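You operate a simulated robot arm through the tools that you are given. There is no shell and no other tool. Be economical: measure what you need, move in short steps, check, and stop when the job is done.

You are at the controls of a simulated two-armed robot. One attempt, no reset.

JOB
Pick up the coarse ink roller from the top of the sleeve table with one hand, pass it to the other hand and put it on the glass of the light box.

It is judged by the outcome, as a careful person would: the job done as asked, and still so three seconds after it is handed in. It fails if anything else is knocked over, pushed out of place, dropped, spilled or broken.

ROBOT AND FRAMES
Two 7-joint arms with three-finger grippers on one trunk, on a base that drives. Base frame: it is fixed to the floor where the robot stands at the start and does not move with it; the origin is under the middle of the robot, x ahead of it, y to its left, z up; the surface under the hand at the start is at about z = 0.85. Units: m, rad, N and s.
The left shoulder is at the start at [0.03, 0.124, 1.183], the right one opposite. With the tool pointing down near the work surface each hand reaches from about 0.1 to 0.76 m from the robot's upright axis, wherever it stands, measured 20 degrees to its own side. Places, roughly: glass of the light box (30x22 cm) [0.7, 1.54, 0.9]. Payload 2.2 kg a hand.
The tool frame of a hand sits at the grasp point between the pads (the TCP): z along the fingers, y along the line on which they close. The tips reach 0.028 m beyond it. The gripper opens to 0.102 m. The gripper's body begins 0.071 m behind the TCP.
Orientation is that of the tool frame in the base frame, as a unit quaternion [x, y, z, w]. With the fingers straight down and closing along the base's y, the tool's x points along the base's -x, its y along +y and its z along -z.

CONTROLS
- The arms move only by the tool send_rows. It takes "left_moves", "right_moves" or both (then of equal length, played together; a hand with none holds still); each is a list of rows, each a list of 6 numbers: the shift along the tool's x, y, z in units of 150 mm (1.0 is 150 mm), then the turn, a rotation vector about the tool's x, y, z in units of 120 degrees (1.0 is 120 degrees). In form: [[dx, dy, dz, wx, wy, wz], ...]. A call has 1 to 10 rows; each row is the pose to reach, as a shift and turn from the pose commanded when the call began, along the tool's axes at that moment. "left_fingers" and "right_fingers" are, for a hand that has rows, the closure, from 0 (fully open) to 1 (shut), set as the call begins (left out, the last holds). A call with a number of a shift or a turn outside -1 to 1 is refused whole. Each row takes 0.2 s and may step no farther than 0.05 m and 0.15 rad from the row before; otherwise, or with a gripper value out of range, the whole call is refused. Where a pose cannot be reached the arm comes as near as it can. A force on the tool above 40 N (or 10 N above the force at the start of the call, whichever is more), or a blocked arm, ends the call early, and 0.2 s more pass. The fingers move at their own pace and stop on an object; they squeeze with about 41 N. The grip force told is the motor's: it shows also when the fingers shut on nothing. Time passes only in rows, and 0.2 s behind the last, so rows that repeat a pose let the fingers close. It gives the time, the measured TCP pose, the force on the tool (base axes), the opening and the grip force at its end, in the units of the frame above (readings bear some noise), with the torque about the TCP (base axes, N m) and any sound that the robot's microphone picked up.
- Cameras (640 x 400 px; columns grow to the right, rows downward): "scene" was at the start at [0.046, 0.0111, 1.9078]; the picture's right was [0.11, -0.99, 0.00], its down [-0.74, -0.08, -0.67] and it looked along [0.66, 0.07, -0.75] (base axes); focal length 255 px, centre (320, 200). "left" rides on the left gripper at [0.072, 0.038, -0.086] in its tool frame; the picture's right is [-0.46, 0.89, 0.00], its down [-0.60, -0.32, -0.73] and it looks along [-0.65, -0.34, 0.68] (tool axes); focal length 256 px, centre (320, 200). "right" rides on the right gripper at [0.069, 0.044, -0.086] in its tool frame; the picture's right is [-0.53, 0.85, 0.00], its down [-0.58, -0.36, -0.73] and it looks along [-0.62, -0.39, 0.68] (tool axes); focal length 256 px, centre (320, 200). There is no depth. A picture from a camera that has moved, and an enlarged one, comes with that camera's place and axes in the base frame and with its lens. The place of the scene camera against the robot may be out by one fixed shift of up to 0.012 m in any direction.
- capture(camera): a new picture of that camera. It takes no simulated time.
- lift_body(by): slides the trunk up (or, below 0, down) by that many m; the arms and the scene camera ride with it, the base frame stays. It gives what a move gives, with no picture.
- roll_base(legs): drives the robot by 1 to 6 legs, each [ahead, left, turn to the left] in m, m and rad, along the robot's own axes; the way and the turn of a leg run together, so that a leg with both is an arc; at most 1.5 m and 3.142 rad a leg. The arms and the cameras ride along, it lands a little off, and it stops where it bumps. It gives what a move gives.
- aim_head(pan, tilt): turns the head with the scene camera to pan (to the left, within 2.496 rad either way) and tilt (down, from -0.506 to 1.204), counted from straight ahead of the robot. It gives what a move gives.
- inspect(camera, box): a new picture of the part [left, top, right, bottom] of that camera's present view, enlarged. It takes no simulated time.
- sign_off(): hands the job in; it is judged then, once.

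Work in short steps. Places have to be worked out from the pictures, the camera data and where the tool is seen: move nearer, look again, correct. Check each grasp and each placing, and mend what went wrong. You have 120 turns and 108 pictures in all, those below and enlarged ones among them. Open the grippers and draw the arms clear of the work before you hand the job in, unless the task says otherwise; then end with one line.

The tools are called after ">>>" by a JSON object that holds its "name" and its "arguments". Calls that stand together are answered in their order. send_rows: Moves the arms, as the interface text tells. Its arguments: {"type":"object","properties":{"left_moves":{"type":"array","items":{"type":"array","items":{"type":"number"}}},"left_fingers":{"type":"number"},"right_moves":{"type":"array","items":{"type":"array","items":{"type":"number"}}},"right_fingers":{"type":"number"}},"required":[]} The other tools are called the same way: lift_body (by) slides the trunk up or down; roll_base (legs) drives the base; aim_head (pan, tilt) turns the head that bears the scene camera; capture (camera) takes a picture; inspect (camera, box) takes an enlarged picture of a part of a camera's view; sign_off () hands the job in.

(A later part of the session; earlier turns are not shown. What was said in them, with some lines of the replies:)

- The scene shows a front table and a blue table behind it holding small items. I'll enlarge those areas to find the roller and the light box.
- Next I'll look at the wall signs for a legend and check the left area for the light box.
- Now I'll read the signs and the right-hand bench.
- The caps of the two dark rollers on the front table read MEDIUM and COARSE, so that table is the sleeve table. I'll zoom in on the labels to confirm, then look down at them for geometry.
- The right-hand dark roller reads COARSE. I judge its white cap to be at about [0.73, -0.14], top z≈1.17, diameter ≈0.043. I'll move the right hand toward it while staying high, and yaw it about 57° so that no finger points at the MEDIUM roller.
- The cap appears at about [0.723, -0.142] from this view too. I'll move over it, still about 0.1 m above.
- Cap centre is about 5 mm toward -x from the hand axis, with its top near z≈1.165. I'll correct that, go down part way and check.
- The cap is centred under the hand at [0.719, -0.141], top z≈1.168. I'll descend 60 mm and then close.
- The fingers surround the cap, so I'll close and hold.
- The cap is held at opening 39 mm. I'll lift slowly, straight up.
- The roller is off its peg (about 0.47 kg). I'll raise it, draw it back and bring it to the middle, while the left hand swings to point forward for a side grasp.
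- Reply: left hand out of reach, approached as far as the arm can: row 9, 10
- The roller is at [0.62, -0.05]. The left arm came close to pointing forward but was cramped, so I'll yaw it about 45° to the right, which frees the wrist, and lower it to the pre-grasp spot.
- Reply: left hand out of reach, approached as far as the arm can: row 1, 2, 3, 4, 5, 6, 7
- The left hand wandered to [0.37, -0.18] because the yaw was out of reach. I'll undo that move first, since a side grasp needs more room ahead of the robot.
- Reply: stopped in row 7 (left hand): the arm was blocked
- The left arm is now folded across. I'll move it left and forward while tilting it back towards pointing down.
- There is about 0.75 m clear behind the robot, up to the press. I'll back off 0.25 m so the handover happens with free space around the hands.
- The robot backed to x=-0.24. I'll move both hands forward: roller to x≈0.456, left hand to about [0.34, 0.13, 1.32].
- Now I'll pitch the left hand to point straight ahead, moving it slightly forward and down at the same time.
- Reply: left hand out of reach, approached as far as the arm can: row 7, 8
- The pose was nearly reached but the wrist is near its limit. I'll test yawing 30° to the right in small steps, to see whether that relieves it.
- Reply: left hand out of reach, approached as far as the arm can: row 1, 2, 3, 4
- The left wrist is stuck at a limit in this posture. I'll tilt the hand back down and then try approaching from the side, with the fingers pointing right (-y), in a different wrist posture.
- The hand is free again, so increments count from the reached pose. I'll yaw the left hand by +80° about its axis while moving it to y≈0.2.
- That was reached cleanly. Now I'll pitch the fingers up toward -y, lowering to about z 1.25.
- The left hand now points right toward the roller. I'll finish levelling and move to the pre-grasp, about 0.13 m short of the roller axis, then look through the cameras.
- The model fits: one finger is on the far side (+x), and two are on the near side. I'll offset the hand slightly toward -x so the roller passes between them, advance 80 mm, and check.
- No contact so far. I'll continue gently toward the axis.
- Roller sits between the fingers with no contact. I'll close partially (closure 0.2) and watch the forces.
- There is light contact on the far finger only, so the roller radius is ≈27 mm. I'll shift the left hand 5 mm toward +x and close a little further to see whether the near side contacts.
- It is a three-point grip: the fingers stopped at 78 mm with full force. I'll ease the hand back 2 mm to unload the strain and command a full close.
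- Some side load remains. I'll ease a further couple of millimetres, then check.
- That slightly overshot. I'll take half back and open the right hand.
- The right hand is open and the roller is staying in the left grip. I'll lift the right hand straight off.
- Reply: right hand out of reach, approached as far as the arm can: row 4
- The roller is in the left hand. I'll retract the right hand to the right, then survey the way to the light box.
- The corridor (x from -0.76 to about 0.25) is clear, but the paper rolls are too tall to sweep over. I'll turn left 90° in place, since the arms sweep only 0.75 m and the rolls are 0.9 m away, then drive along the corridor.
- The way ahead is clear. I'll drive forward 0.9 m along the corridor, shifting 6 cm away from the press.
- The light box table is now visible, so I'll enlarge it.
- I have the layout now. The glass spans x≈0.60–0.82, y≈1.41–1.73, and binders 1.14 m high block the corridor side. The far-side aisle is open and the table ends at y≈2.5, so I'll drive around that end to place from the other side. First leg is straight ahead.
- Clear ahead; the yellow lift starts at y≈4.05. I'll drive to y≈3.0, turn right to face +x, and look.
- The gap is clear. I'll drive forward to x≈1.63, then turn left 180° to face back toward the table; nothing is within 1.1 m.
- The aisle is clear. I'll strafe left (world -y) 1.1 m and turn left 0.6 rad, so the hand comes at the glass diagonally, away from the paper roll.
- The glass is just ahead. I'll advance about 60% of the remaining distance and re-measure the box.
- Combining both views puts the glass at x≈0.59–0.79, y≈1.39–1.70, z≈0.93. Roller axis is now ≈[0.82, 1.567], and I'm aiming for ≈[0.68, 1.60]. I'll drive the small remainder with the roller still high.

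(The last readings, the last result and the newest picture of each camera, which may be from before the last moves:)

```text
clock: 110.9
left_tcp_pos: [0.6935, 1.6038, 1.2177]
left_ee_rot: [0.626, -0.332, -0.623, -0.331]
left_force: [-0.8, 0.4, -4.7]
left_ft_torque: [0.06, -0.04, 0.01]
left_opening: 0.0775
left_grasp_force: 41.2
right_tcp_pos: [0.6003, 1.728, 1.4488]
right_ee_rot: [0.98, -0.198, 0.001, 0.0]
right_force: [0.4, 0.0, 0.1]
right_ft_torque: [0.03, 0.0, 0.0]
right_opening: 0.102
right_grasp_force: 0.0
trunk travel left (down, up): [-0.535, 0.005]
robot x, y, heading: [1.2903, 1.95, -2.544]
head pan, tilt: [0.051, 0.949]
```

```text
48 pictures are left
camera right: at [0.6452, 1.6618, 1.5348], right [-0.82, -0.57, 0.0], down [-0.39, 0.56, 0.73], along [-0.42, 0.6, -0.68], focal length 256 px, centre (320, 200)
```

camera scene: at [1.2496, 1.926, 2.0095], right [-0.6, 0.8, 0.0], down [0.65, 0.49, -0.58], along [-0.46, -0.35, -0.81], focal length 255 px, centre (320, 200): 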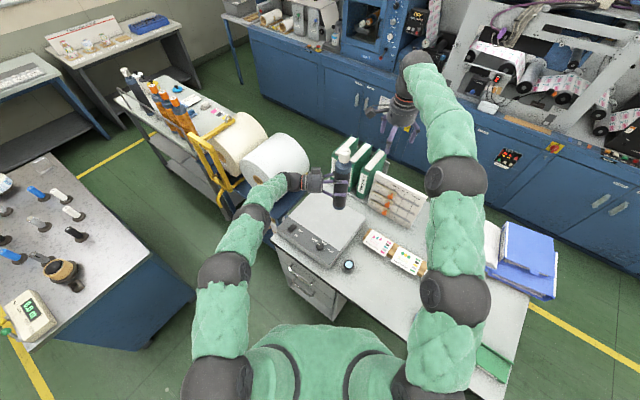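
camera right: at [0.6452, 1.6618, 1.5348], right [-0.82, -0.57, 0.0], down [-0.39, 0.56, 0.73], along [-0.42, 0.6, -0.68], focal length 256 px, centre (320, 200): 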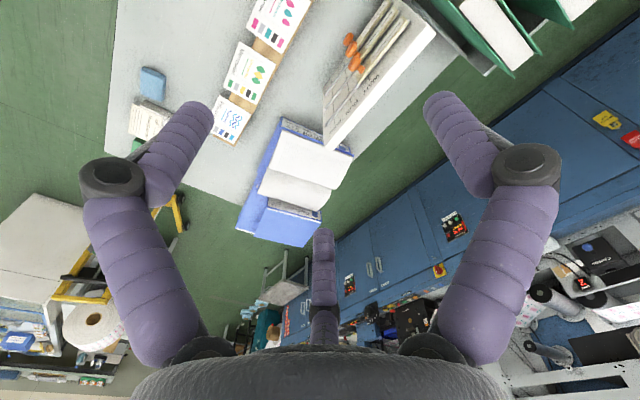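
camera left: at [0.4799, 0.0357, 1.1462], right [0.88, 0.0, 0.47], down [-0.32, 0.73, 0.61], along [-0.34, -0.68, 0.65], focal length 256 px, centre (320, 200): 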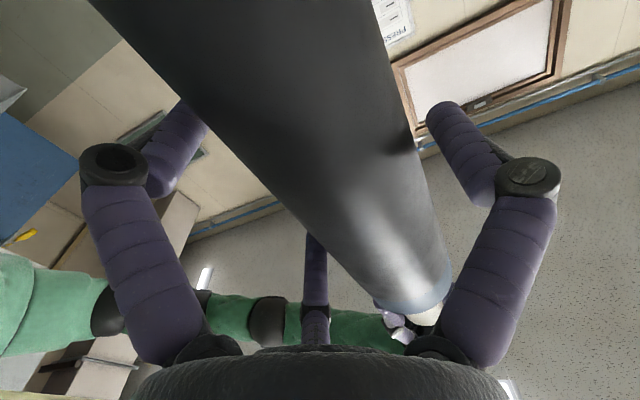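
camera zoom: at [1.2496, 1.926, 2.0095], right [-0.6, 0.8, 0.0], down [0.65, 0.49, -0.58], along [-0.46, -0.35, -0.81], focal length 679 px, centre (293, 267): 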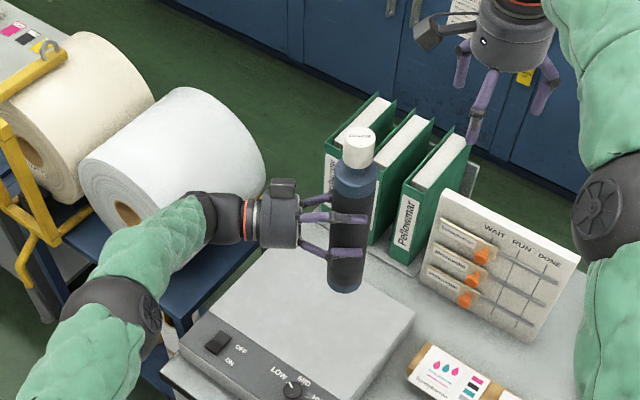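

The roller hangs over the glass with its landing point well inside, and the paper roll is 9 cm clear of the wrist. I'll lower the trunk 0.10 m, keeping about 3 cm of gap.

>>> {"name": "lift_body", "arguments": {"by": -0.1}}

>>> {"name": "inspect", "arguments": {"camera": "scene", "box": [230, 100, 430, 250]}}

>>> {"name": "capture", "arguments": {"camera": "left"}}

```text
clock: 112.3
left_tcp_pos: [0.6938, 1.604, 1.1182]
left_ee_rot: [0.625, -0.332, -0.624, -0.331]
left_force: [1.3, 0.0, -5.0]
left_ft_torque: [0.01, -0.06, 0.0]
left_opening: 0.0774
left_grasp_force: 41.1
right_tcp_pos: [0.6024, 1.7292, 1.3503]
right_ee_rot: [0.98, -0.198, 0.001, 0.0]
right_force: [0.0, -0.3, 0.2]
right_ft_torque: [-0.01, 0.01, -0.02]
right_opening: 0.1021
right_grasp_force: 0.0
trunk travel left (down, up): [-0.435, 0.105]
robot x, y, heading: [1.2888, 1.9504, -2.545]
head pan, tilt: [0.051, 0.949]
```

```text
2.67 times, centred on (330, 175) of scene
camera zoom: at [1.2513, 1.9261, 1.9097], right [-0.6, 0.8, 0.0], down [0.65, 0.49, -0.58], along [-0.46, -0.35, -0.81], focal length 679 px, centre (293, 267)
```

zoom: 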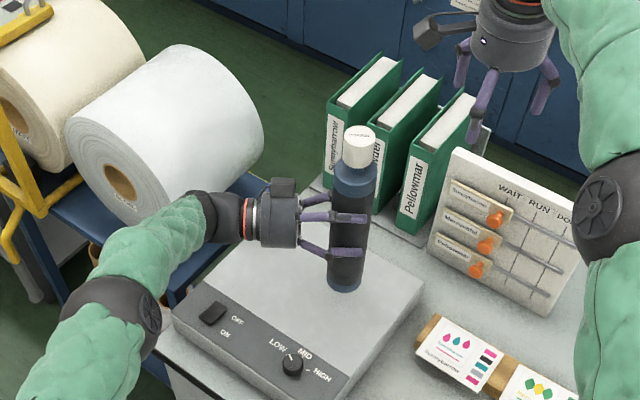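

```text
46 pictures are left
camera left: at [0.7103, 1.5112, 1.0461], right [-0.73, -0.5, 0.47], down [0.67, -0.43, 0.61], along [-0.1, 0.76, 0.65], focal length 256 px, centre (320, 200)
```

left: 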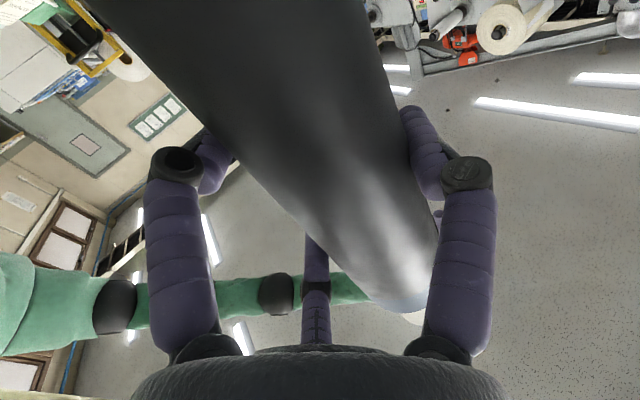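

About 3 cm to go. I'll lower with the arm in small steps and watch the vertical force.

>>> {"name": "send_rows", "arguments": {"left_moves": [[0.04, 0, 0, 0, 0, 0], [0.08, 0, 0, 0, 0, 0], [0.12, 0, 0, 0, 0, 0]]}}

>>> {"name": "inspect", "arguments": {"camera": "scene", "box": [270, 120, 390, 220]}}

```text
clock: 113.1
left_tcp_pos: [0.6931, 1.6043, 1.0991]
left_ee_rot: [0.626, -0.332, -0.623, -0.331]
left_force: [-1.3, -0.2, -4.2]
left_ft_torque: [0.0, -0.06, 0.02]
left_opening: 0.0776
left_grasp_force: 41.2
right_tcp_pos: [0.6001, 1.7277, 1.3489]
right_ee_rot: [0.98, -0.199, 0.0, 0.001]
right_force: [0.5, 0.3, 0.6]
right_ft_torque: [0.0, -0.01, -0.04]
right_opening: 0.1019
right_grasp_force: 0.1
trunk travel left (down, up): [-0.435, 0.105]
robot x, y, heading: [1.286, 1.951, -2.549]
head pan, tilt: [0.051, 0.949]
```

```text
4.00 times, centred on (330, 170) of scene
camera zoom: at [1.2504, 1.9256, 1.9095], right [-0.6, 0.8, 0.0], down [0.65, 0.49, -0.58], along [-0.46, -0.35, -0.81], focal length 1019 px, centre (280, 320)
```

zoom: 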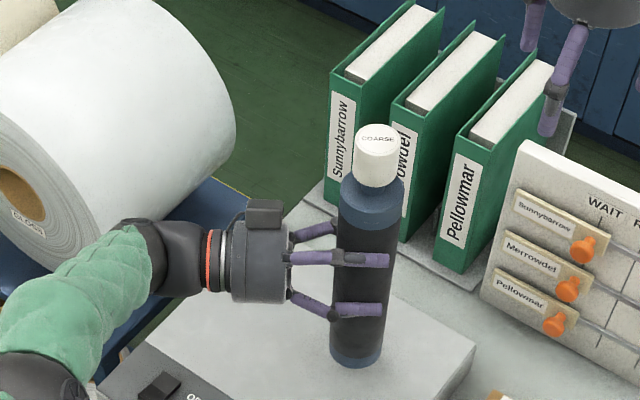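

Still no contact. I'll lower another 10 mm in small rows.

>>> {"name": "send_rows", "arguments": {"left_moves": [[0.02, 0, 0, 0, 0, 0], [0.04, 0, 0, 0, 0, 0], [0.06, 0, 0, 0, 0, 0]]}}

```text
clock: 113.9
left_tcp_pos: [0.6935, 1.6043, 1.0914]
left_ee_rot: [0.625, -0.333, -0.623, -0.332]
left_force: [0.3, 0.7, -4.5]
left_ft_torque: [0.04, -0.03, 0.01]
left_opening: 0.0777
left_grasp_force: 40.8
right_tcp_pos: [0.6011, 1.7277, 1.3496]
right_ee_rot: [0.98, -0.199, 0.0, 0.0]
right_force: [0.0, -0.7, -0.8]
right_ft_torque: [-0.02, -0.01, -0.05]
right_opening: 0.1019
right_grasp_force: 0.1
trunk travel left (down, up): [-0.435, 0.105]
robot x, y, heading: [1.2847, 1.9535, -2.548]
head pan, tilt: [0.051, 0.949]
```

Force is unchanged, so I'll go down 6 mm more.

>>> {"name": "send_rows", "arguments": {"left_moves": [[0.02, 0, 0, 0, 0, 0], [0.04, 0, 0, 0, 0, 0]]}}

```text
clock: 114.5
left_tcp_pos: [0.6921, 1.6046, 1.0844]
left_ee_rot: [0.625, -0.331, -0.624, -0.331]
left_force: [-0.8, -0.2, -5.0]
left_ft_torque: [-0.02, -0.03, 0.0]
left_opening: 0.0776
left_grasp_force: 40.7
right_tcp_pos: [0.6006, 1.7285, 1.349]
right_ee_rot: [0.98, -0.198, 0.0, 0.0]
right_force: [-0.5, 0.6, -0.5]
right_ft_torque: [-0.01, -0.03, -0.02]
right_opening: 0.1021
right_grasp_force: 0.1
trunk travel left (down, up): [-0.435, 0.105]
robot x, y, heading: [1.2915, 1.9507, -2.547]
head pan, tilt: [0.051, 0.949]
```

No contact yet. I'll continue in 6 mm steps.

>>> {"name": "send_rows", "arguments": {"left_moves": [[0.02, 0, 0, 0, 0, 0], [0.04, 0, 0, 0, 0, 0]]}}

>>> {"name": "inspect", "arguments": {"camera": "scene", "box": [300, 140, 380, 220]}}

```text
clock: 115.1
left_tcp_pos: [0.6937, 1.6031, 1.0796]
left_ee_rot: [0.626, -0.332, -0.624, -0.331]
left_force: [-0.1, -0.1, -5.1]
left_ft_torque: [0.0, -0.03, 0.0]
left_opening: 0.0774
left_grasp_force: 41.2
right_tcp_pos: [0.6013, 1.728, 1.3509]
right_ee_rot: [0.98, -0.199, 0.0, 0.0]
right_force: [0.4, 0.7, 0.5]
right_ft_torque: [0.01, -0.01, -0.02]
right_opening: 0.1022
right_grasp_force: 0.1
trunk travel left (down, up): [-0.435, 0.105]
robot x, y, heading: [1.2881, 1.952, -2.542]
head pan, tilt: [0.051, 0.949]
```

```text
5.00 times, centred on (340, 180) of scene
camera zoom: at [1.2507, 1.9258, 1.9095], right [-0.6, 0.8, 0.0], down [0.65, 0.49, -0.58], along [-0.46, -0.35, -0.81], focal length 1274 px, centre (220, 300)
```

zoom: 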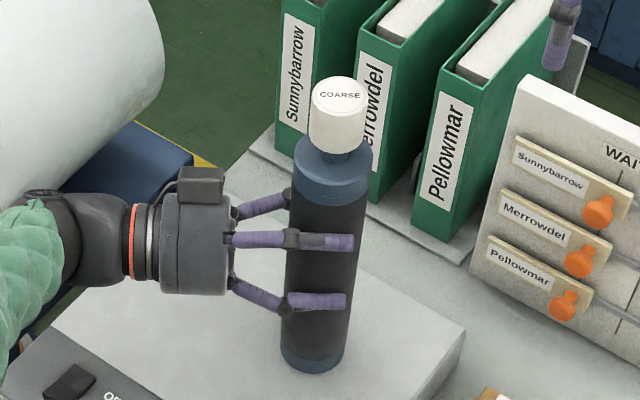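

I'll continue downwards in steps of about 8 mm.

>>> {"name": "send_rows", "arguments": {"left_moves": [[0.02, 0, 0, 0, 0, 0], [0.04, 0, 0, 0, 0, 0], [0.055, 0, 0, 0, 0, 0]]}}

>>> {"name": "send_rows", "arguments": {"left_moves": [[0.02, 0, 0, 0, 0, 0], [0.035, 0, 0, 0, 0, 0]]}}

```text
clock: 115.9
left_tcp_pos: [0.6925, 1.6037, 1.0705]
left_ee_rot: [0.625, -0.332, -0.624, -0.331]
left_force: [-0.5, 0.2, -2.1]
left_ft_torque: [0.09, 0.04, 0.03]
left_opening: 0.0776
left_grasp_force: 40.8
right_tcp_pos: [0.6009, 1.7284, 1.3492]
right_ee_rot: [0.98, -0.198, 0.001, 0.001]
right_force: [-0.7, 0.2, -0.5]
right_ft_torque: [0.02, 0.01, 0.01]
right_opening: 0.1024
right_grasp_force: 0.2
trunk travel left (down, up): [-0.435, 0.105]
robot x, y, heading: [1.2889, 1.9506, -2.546]
head pan, tilt: [0.051, 0.949]
```

```text
clock: 116.5
left_tcp_pos: [0.6943, 1.605, 1.0712]
left_ee_rot: [-0.623, 0.333, 0.626, 0.329]
left_force: [1.6, 1.3, 24.0]
left_ft_torque: [0.33, -0.78, -0.03]
left_opening: 0.0775
left_grasp_force: 41.1
right_tcp_pos: [0.6038, 1.7296, 1.3507]
right_ee_rot: [0.98, -0.199, 0.0, 0.0]
right_force: [-0.2, -0.6, -0.1]
right_ft_torque: [0.0, 0.0, -0.03]
right_opening: 0.1018
right_grasp_force: 0.0
trunk travel left (down, up): [-0.435, 0.105]
robot x, y, heading: [1.2883, 1.9535, -2.544]
head pan, tilt: [0.051, 0.949]
```

Contact with the glass (24 N). I'll back off 4.5 mm so it just rests, and check.

>>> {"name": "send_rows", "arguments": {"left_moves": [[-0.015, 0, 0, 0, 0, 0], [-0.03, 0, 0, 0, 0, 0]]}}

>>> {"name": "inspect", "arguments": {"camera": "scene", "box": [290, 120, 390, 220]}}

```text
clock: 117.1
left_tcp_pos: [0.6946, 1.6038, 1.0717]
left_ee_rot: [-0.625, 0.333, 0.625, 0.328]
left_force: [-5.5, -2.9, 18.9]
left_ft_torque: [0.01, 0.71, 0.11]
left_opening: 0.0777
left_grasp_force: 41.0
right_tcp_pos: [0.6034, 1.7284, 1.3507]
right_ee_rot: [0.98, -0.198, -0.001, 0.001]
right_force: [-0.8, 0.3, 0.2]
right_ft_torque: [-0.01, 0.0, -0.03]
right_opening: 0.102
right_grasp_force: 0.1
trunk travel left (down, up): [-0.435, 0.105]
robot x, y, heading: [1.2876, 1.9508, -2.544]
head pan, tilt: [0.051, 0.949]
```

```text
4.00 times, centred on (340, 170) of scene
camera zoom: at [1.2526, 1.9268, 1.9096], right [-0.6, 0.8, 0.0], down [0.65, 0.49, -0.58], along [-0.46, -0.35, -0.81], focal length 1019 px, centre (240, 320)
```

zoom: 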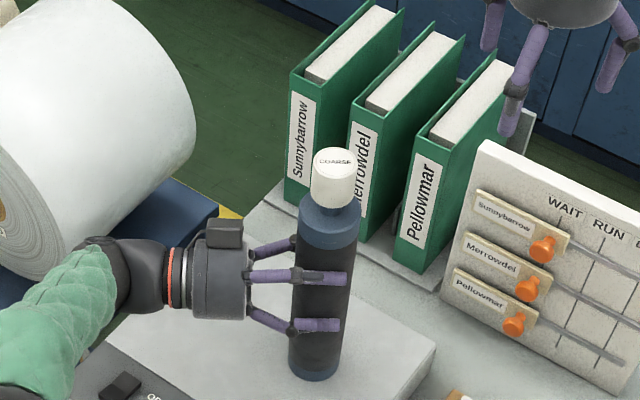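

Still pressing at 19 N, so I'll ease up another 2 mm.

>>> {"name": "send_rows", "arguments": {"left_moves": [[-0.007, 0, 0, 0, 0, 0], [-0.014, 0, 0, 0, 0, 0]]}}

```text
clock: 117.7
left_tcp_pos: [0.6942, 1.6045, 1.0716]
left_ee_rot: [0.625, -0.333, -0.623, -0.332]
left_force: [-4.8, -3.2, 9.8]
left_ft_torque: [-0.28, 1.04, 0.17]
left_opening: 0.0777
left_grasp_force: 40.9
right_tcp_pos: [0.602, 1.7284, 1.3508]
right_ee_rot: [0.98, -0.198, 0.0, 0.0]
right_force: [0.4, 0.1, -0.1]
right_ft_torque: [-0.02, 0.04, -0.01]
right_opening: 0.1018
right_grasp_force: 0.1
trunk travel left (down, up): [-0.435, 0.105]
robot x, y, heading: [1.2894, 1.9506, -2.543]
head pan, tilt: [0.051, 0.949]
```

Now about 10 N. I'll ease 1 mm more, then open slightly to release gently.

>>> {"name": "send_rows", "arguments": {"left_moves": [[-0.006, 0, 0, 0, 0, 0], [-0.006, 0, 0, 0, 0, 0]]}}

>>> {"name": "send_rows", "arguments": {"left_moves": [[0, 0, 0, 0, 0, 0], [0, 0, 0, 0, 0, 0]], "left_fingers": 0.18}}

>>> {"name": "inspect", "arguments": {"camera": "scene", "box": [290, 120, 390, 220]}}

```text
clock: 118.3
left_tcp_pos: [0.6933, 1.6051, 1.0711]
left_ee_rot: [0.626, -0.331, -0.623, -0.332]
left_force: [-1.3, -2.9, 1.9]
left_ft_torque: [-0.33, 0.29, 0.07]
left_opening: 0.0775
left_grasp_force: 41.0
right_tcp_pos: [0.6011, 1.7281, 1.35]
right_ee_rot: [0.98, -0.199, 0.0, 0.001]
right_force: [0.5, -0.1, -0.7]
right_ft_torque: [0.02, 0.01, -0.01]
right_opening: 0.1017
right_grasp_force: 0.0
trunk travel left (down, up): [-0.435, 0.105]
robot x, y, heading: [1.2862, 1.9529, -2.544]
head pan, tilt: [0.051, 0.949]
```

```text
clock: 118.9
left_tcp_pos: [0.6941, 1.6038, 1.0736]
left_ee_rot: [0.625, -0.332, -0.624, -0.331]
left_force: [0.5, 0.0, 0.1]
left_ft_torque: [-0.05, -0.02, -0.02]
left_opening: 0.0836
left_grasp_force: 0.0
right_tcp_pos: [0.6015, 1.7295, 1.3494]
right_ee_rot: [0.98, -0.199, 0.0, 0.001]
right_force: [0.0, 0.2, 0.3]
right_ft_torque: [-0.02, -0.01, -0.01]
right_opening: 0.102
right_grasp_force: 0.1
trunk travel left (down, up): [-0.435, 0.105]
robot x, y, heading: [1.2883, 1.9513, -2.548]
head pan, tilt: [0.051, 0.949]
```

```text
4.00 times, centred on (340, 170) of scene
camera zoom: at [1.2513, 1.9261, 1.9095], right [-0.6, 0.8, 0.0], down [0.65, 0.49, -0.58], along [-0.46, -0.35, -0.81], focal length 1019 px, centre (240, 320)
```

zoom: 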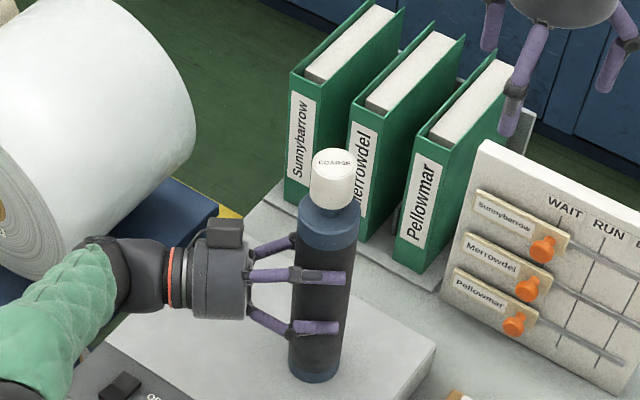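

The roller stands free and upright. I'll open fully and shift 3 mm to centre the gap.

>>> {"name": "send_rows", "arguments": {"left_moves": [[0, 0, 0, 0, 0, 0], [0, -0.018, 0, 0, 0, 0], [0, -0.018, 0, 0, 0, 0]], "left_fingers": 0}}

>>> {"name": "send_rows", "arguments": {"left_moves": [[0, 0, -0.07, 0, 0, 0], [0, 0, -0.14, 0, 0, 0], [0, 0, -0.21, 0, 0, 0], [0, 0, -0.28, 0, 0, 0]]}}

>>> {"name": "inspect", "arguments": {"camera": "scene", "box": [250, 110, 390, 220]}}

```text
clock: 119.7
left_tcp_pos: [0.6951, 1.6064, 1.0734]
left_ee_rot: [0.625, -0.332, -0.624, -0.331]
left_force: [0.7, 0.9, 0.3]
left_ft_torque: [0.03, -0.01, -0.02]
left_opening: 0.1019
left_grasp_force: 0.0
right_tcp_pos: [0.6015, 1.7274, 1.3491]
right_ee_rot: [0.98, -0.198, 0.0, 0.0]
right_force: [0.1, -0.2, 0.0]
right_ft_torque: [-0.03, -0.02, 0.0]
right_opening: 0.102
right_grasp_force: 0.1
trunk travel left (down, up): [-0.435, 0.105]
robot x, y, heading: [1.2868, 1.9519, -2.544]
head pan, tilt: [0.051, 0.949]
```

```text
clock: 120.7
left_tcp_pos: [0.7196, 1.5704, 1.0735]
left_ee_rot: [0.625, -0.332, -0.624, -0.331]
left_force: [-0.5, -0.5, 0.2]
left_ft_torque: [-0.02, -0.02, -0.01]
left_opening: 0.1022
left_grasp_force: 0.0
right_tcp_pos: [0.6016, 1.7289, 1.3498]
right_ee_rot: [0.98, -0.199, -0.001, 0.001]
right_force: [0.7, 0.1, -0.6]
right_ft_torque: [0.0, -0.02, 0.0]
right_opening: 0.1022
right_grasp_force: 0.0
trunk travel left (down, up): [-0.435, 0.105]
robot x, y, heading: [1.2847, 1.9506, -2.542]
head pan, tilt: [0.051, 0.949]
```

```text
3.64 times, centred on (320, 165) of scene
camera zoom: at [1.2515, 1.9258, 1.9096], right [-0.6, 0.8, 0.0], down [0.65, 0.49, -0.58], along [-0.46, -0.35, -0.81], focal length 926 px, centre (320, 327)
```

zoom: 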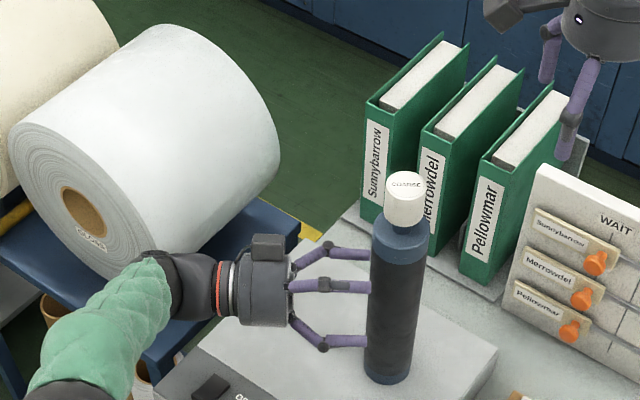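

Withdrawing cleanly. I'll pull back another 5 cm, then raise the trunk so both hands rise clear.

>>> {"name": "send_rows", "arguments": {"left_moves": [[0, 0, -0.1, 0, 0, 0], [0, 0, -0.2, 0, 0, 0], [0, 0, -0.32, 0, 0, 0]]}}

>>> {"name": "lift_body", "arguments": {"by": 0.1}}

>>> {"name": "capture", "arguments": {"camera": "scene"}}

```text
clock: 121.5
left_tcp_pos: [0.7468, 1.5309, 1.0727]
left_ee_rot: [0.625, -0.331, -0.625, -0.331]
left_force: [0.3, 0.9, -0.1]
left_ft_torque: [-0.02, 0.02, -0.01]
left_opening: 0.1019
left_grasp_force: 0.1
right_tcp_pos: [0.6015, 1.7279, 1.3503]
right_ee_rot: [0.98, -0.198, 0.0, 0.001]
right_force: [-0.8, -0.5, -0.4]
right_ft_torque: [0.01, 0.02, 0.01]
right_opening: 0.1019
right_grasp_force: 0.1
trunk travel left (down, up): [-0.435, 0.105]
robot x, y, heading: [1.2879, 1.9541, -2.542]
head pan, tilt: [0.051, 0.949]
```

```text
clock: 122.8
left_tcp_pos: [0.7465, 1.5327, 1.1741]
left_ee_rot: [0.625, -0.332, -0.624, -0.331]
left_force: [-0.2, -0.2, 0.6]
left_ft_torque: [0.01, 0.0, 0.0]
left_opening: 0.1018
left_grasp_force: 0.1
right_tcp_pos: [0.6012, 1.7273, 1.4484]
right_ee_rot: [0.98, -0.199, 0.0, 0.001]
right_force: [-0.6, -0.3, -0.3]
right_ft_torque: [-0.02, -0.02, 0.0]
right_opening: 0.1021
right_grasp_force: 0.1
trunk travel left (down, up): [-0.535, 0.005]
robot x, y, heading: [1.2892, 1.9508, -2.541]
head pan, tilt: [0.051, 0.949]
```

```text
40 pictures are left
camera scene: at [1.2509, 1.9259, 2.0094], right [-0.6, 0.8, 0.0], down [0.65, 0.49, -0.58], along [-0.46, -0.35, -0.81], focal length 255 px, centre (320, 200)
```

scene: 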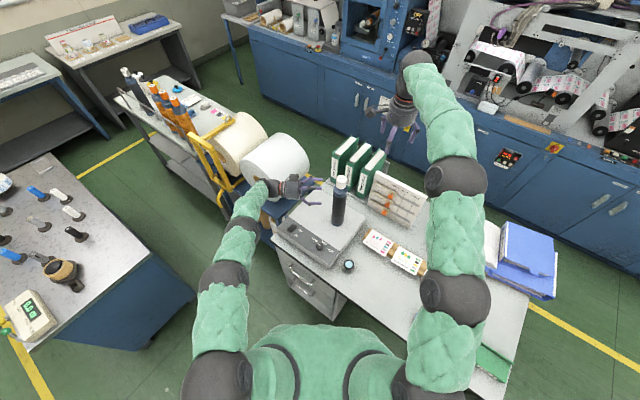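

The roller stands on the glass. I'll draw the left hand back another 4 cm, then back the robot straight away from the table (+x).

>>> {"name": "send_rows", "arguments": {"left_moves": [[-0.1, 0, -0.1, 0, 0, 0], [-0.2, 0, -0.2, 0, 0, 0], [-0.3, 0, -0.27, 0, 0, 0]]}}

>>> {"name": "roll_base", "arguments": {"legs": [[-0.25, 0.17, 0]]}}

>>> {"name": "capture", "arguments": {"camera": "scene"}}

>>> {"name": "inspect", "arguments": {"camera": "scene", "box": [240, 60, 440, 210]}}

```text
clock: 123.6
left_tcp_pos: [0.7701, 1.4996, 1.2199]
left_ee_rot: [0.625, -0.332, -0.624, -0.332]
left_force: [0.0, 1.0, 0.1]
left_ft_torque: [0.04, 0.01, 0.02]
left_opening: 0.1024
left_grasp_force: 0.0
right_tcp_pos: [0.6017, 1.7288, 1.4505]
right_ee_rot: [0.98, -0.198, 0.0, 0.001]
right_force: [1.4, -0.2, 0.1]
right_ft_torque: [0.0, 0.01, 0.0]
right_opening: 0.1019
right_grasp_force: 0.0
trunk travel left (down, up): [-0.535, 0.005]
robot x, y, heading: [1.2838, 1.9499, -2.548]
head pan, tilt: [0.051, 0.949]
```

```text
clock: 125.7
left_tcp_pos: [1.0717, 1.5029, 1.2199]
left_ee_rot: [0.624, -0.333, -0.624, -0.333]
left_force: [-0.5, 0.4, -0.4]
left_ft_torque: [0.03, 0.0, 0.0]
left_opening: 0.1022
left_grasp_force: 0.1
right_tcp_pos: [0.905, 1.7326, 1.4502]
right_ee_rot: [0.98, -0.201, 0.0, 0.0]
right_force: [0.1, 0.5, 1.2]
right_ft_torque: [0.03, -0.01, 0.01]
right_opening: 0.102
right_grasp_force: 0.1
trunk travel left (down, up): [-0.535, 0.005]
robot x, y, heading: [1.592, 1.9528, -2.55]
head pan, tilt: [0.051, 0.949]
```

```text
39 pictures are left
camera scene: at [1.5561, 1.928, 2.0095], right [-0.6, 0.8, 0.0], down [0.65, 0.49, -0.58], along [-0.47, -0.35, -0.81], focal length 255 px, centre (320, 200)
```

scene: 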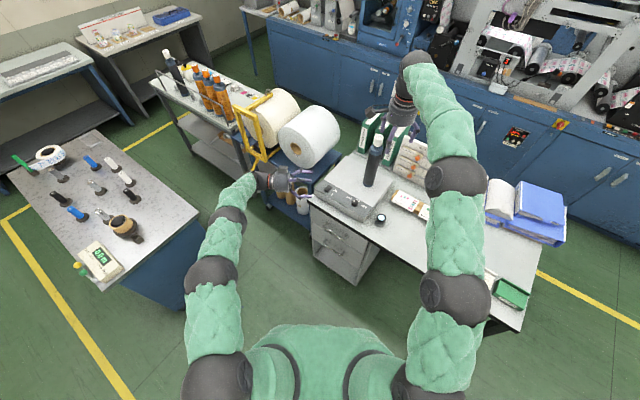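

```text
2.67 times, centred on (340, 135) of scene
camera zoom: at [1.5561, 1.928, 2.0095], right [-0.6, 0.8, 0.0], down [0.65, 0.49, -0.58], along [-0.47, -0.35, -0.81], focal length 679 px, centre (267, 373)
```

zoom: 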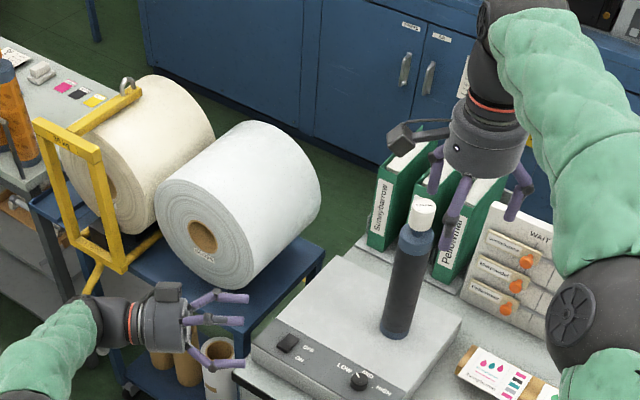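

The COARSE roller stands upright and alone on the glass. Both grippers are open and clear of it, and nothing else has been disturbed, so I'm handing in.

>>> {"name": "sign_off", "arguments": {}}

```text
The job is handed in.
```

The coarse ink roller was picked from the sleeve table with the right hand, passed to the left, and now stands upright on the light box glass; nothing else was knocked or moved that I could see.
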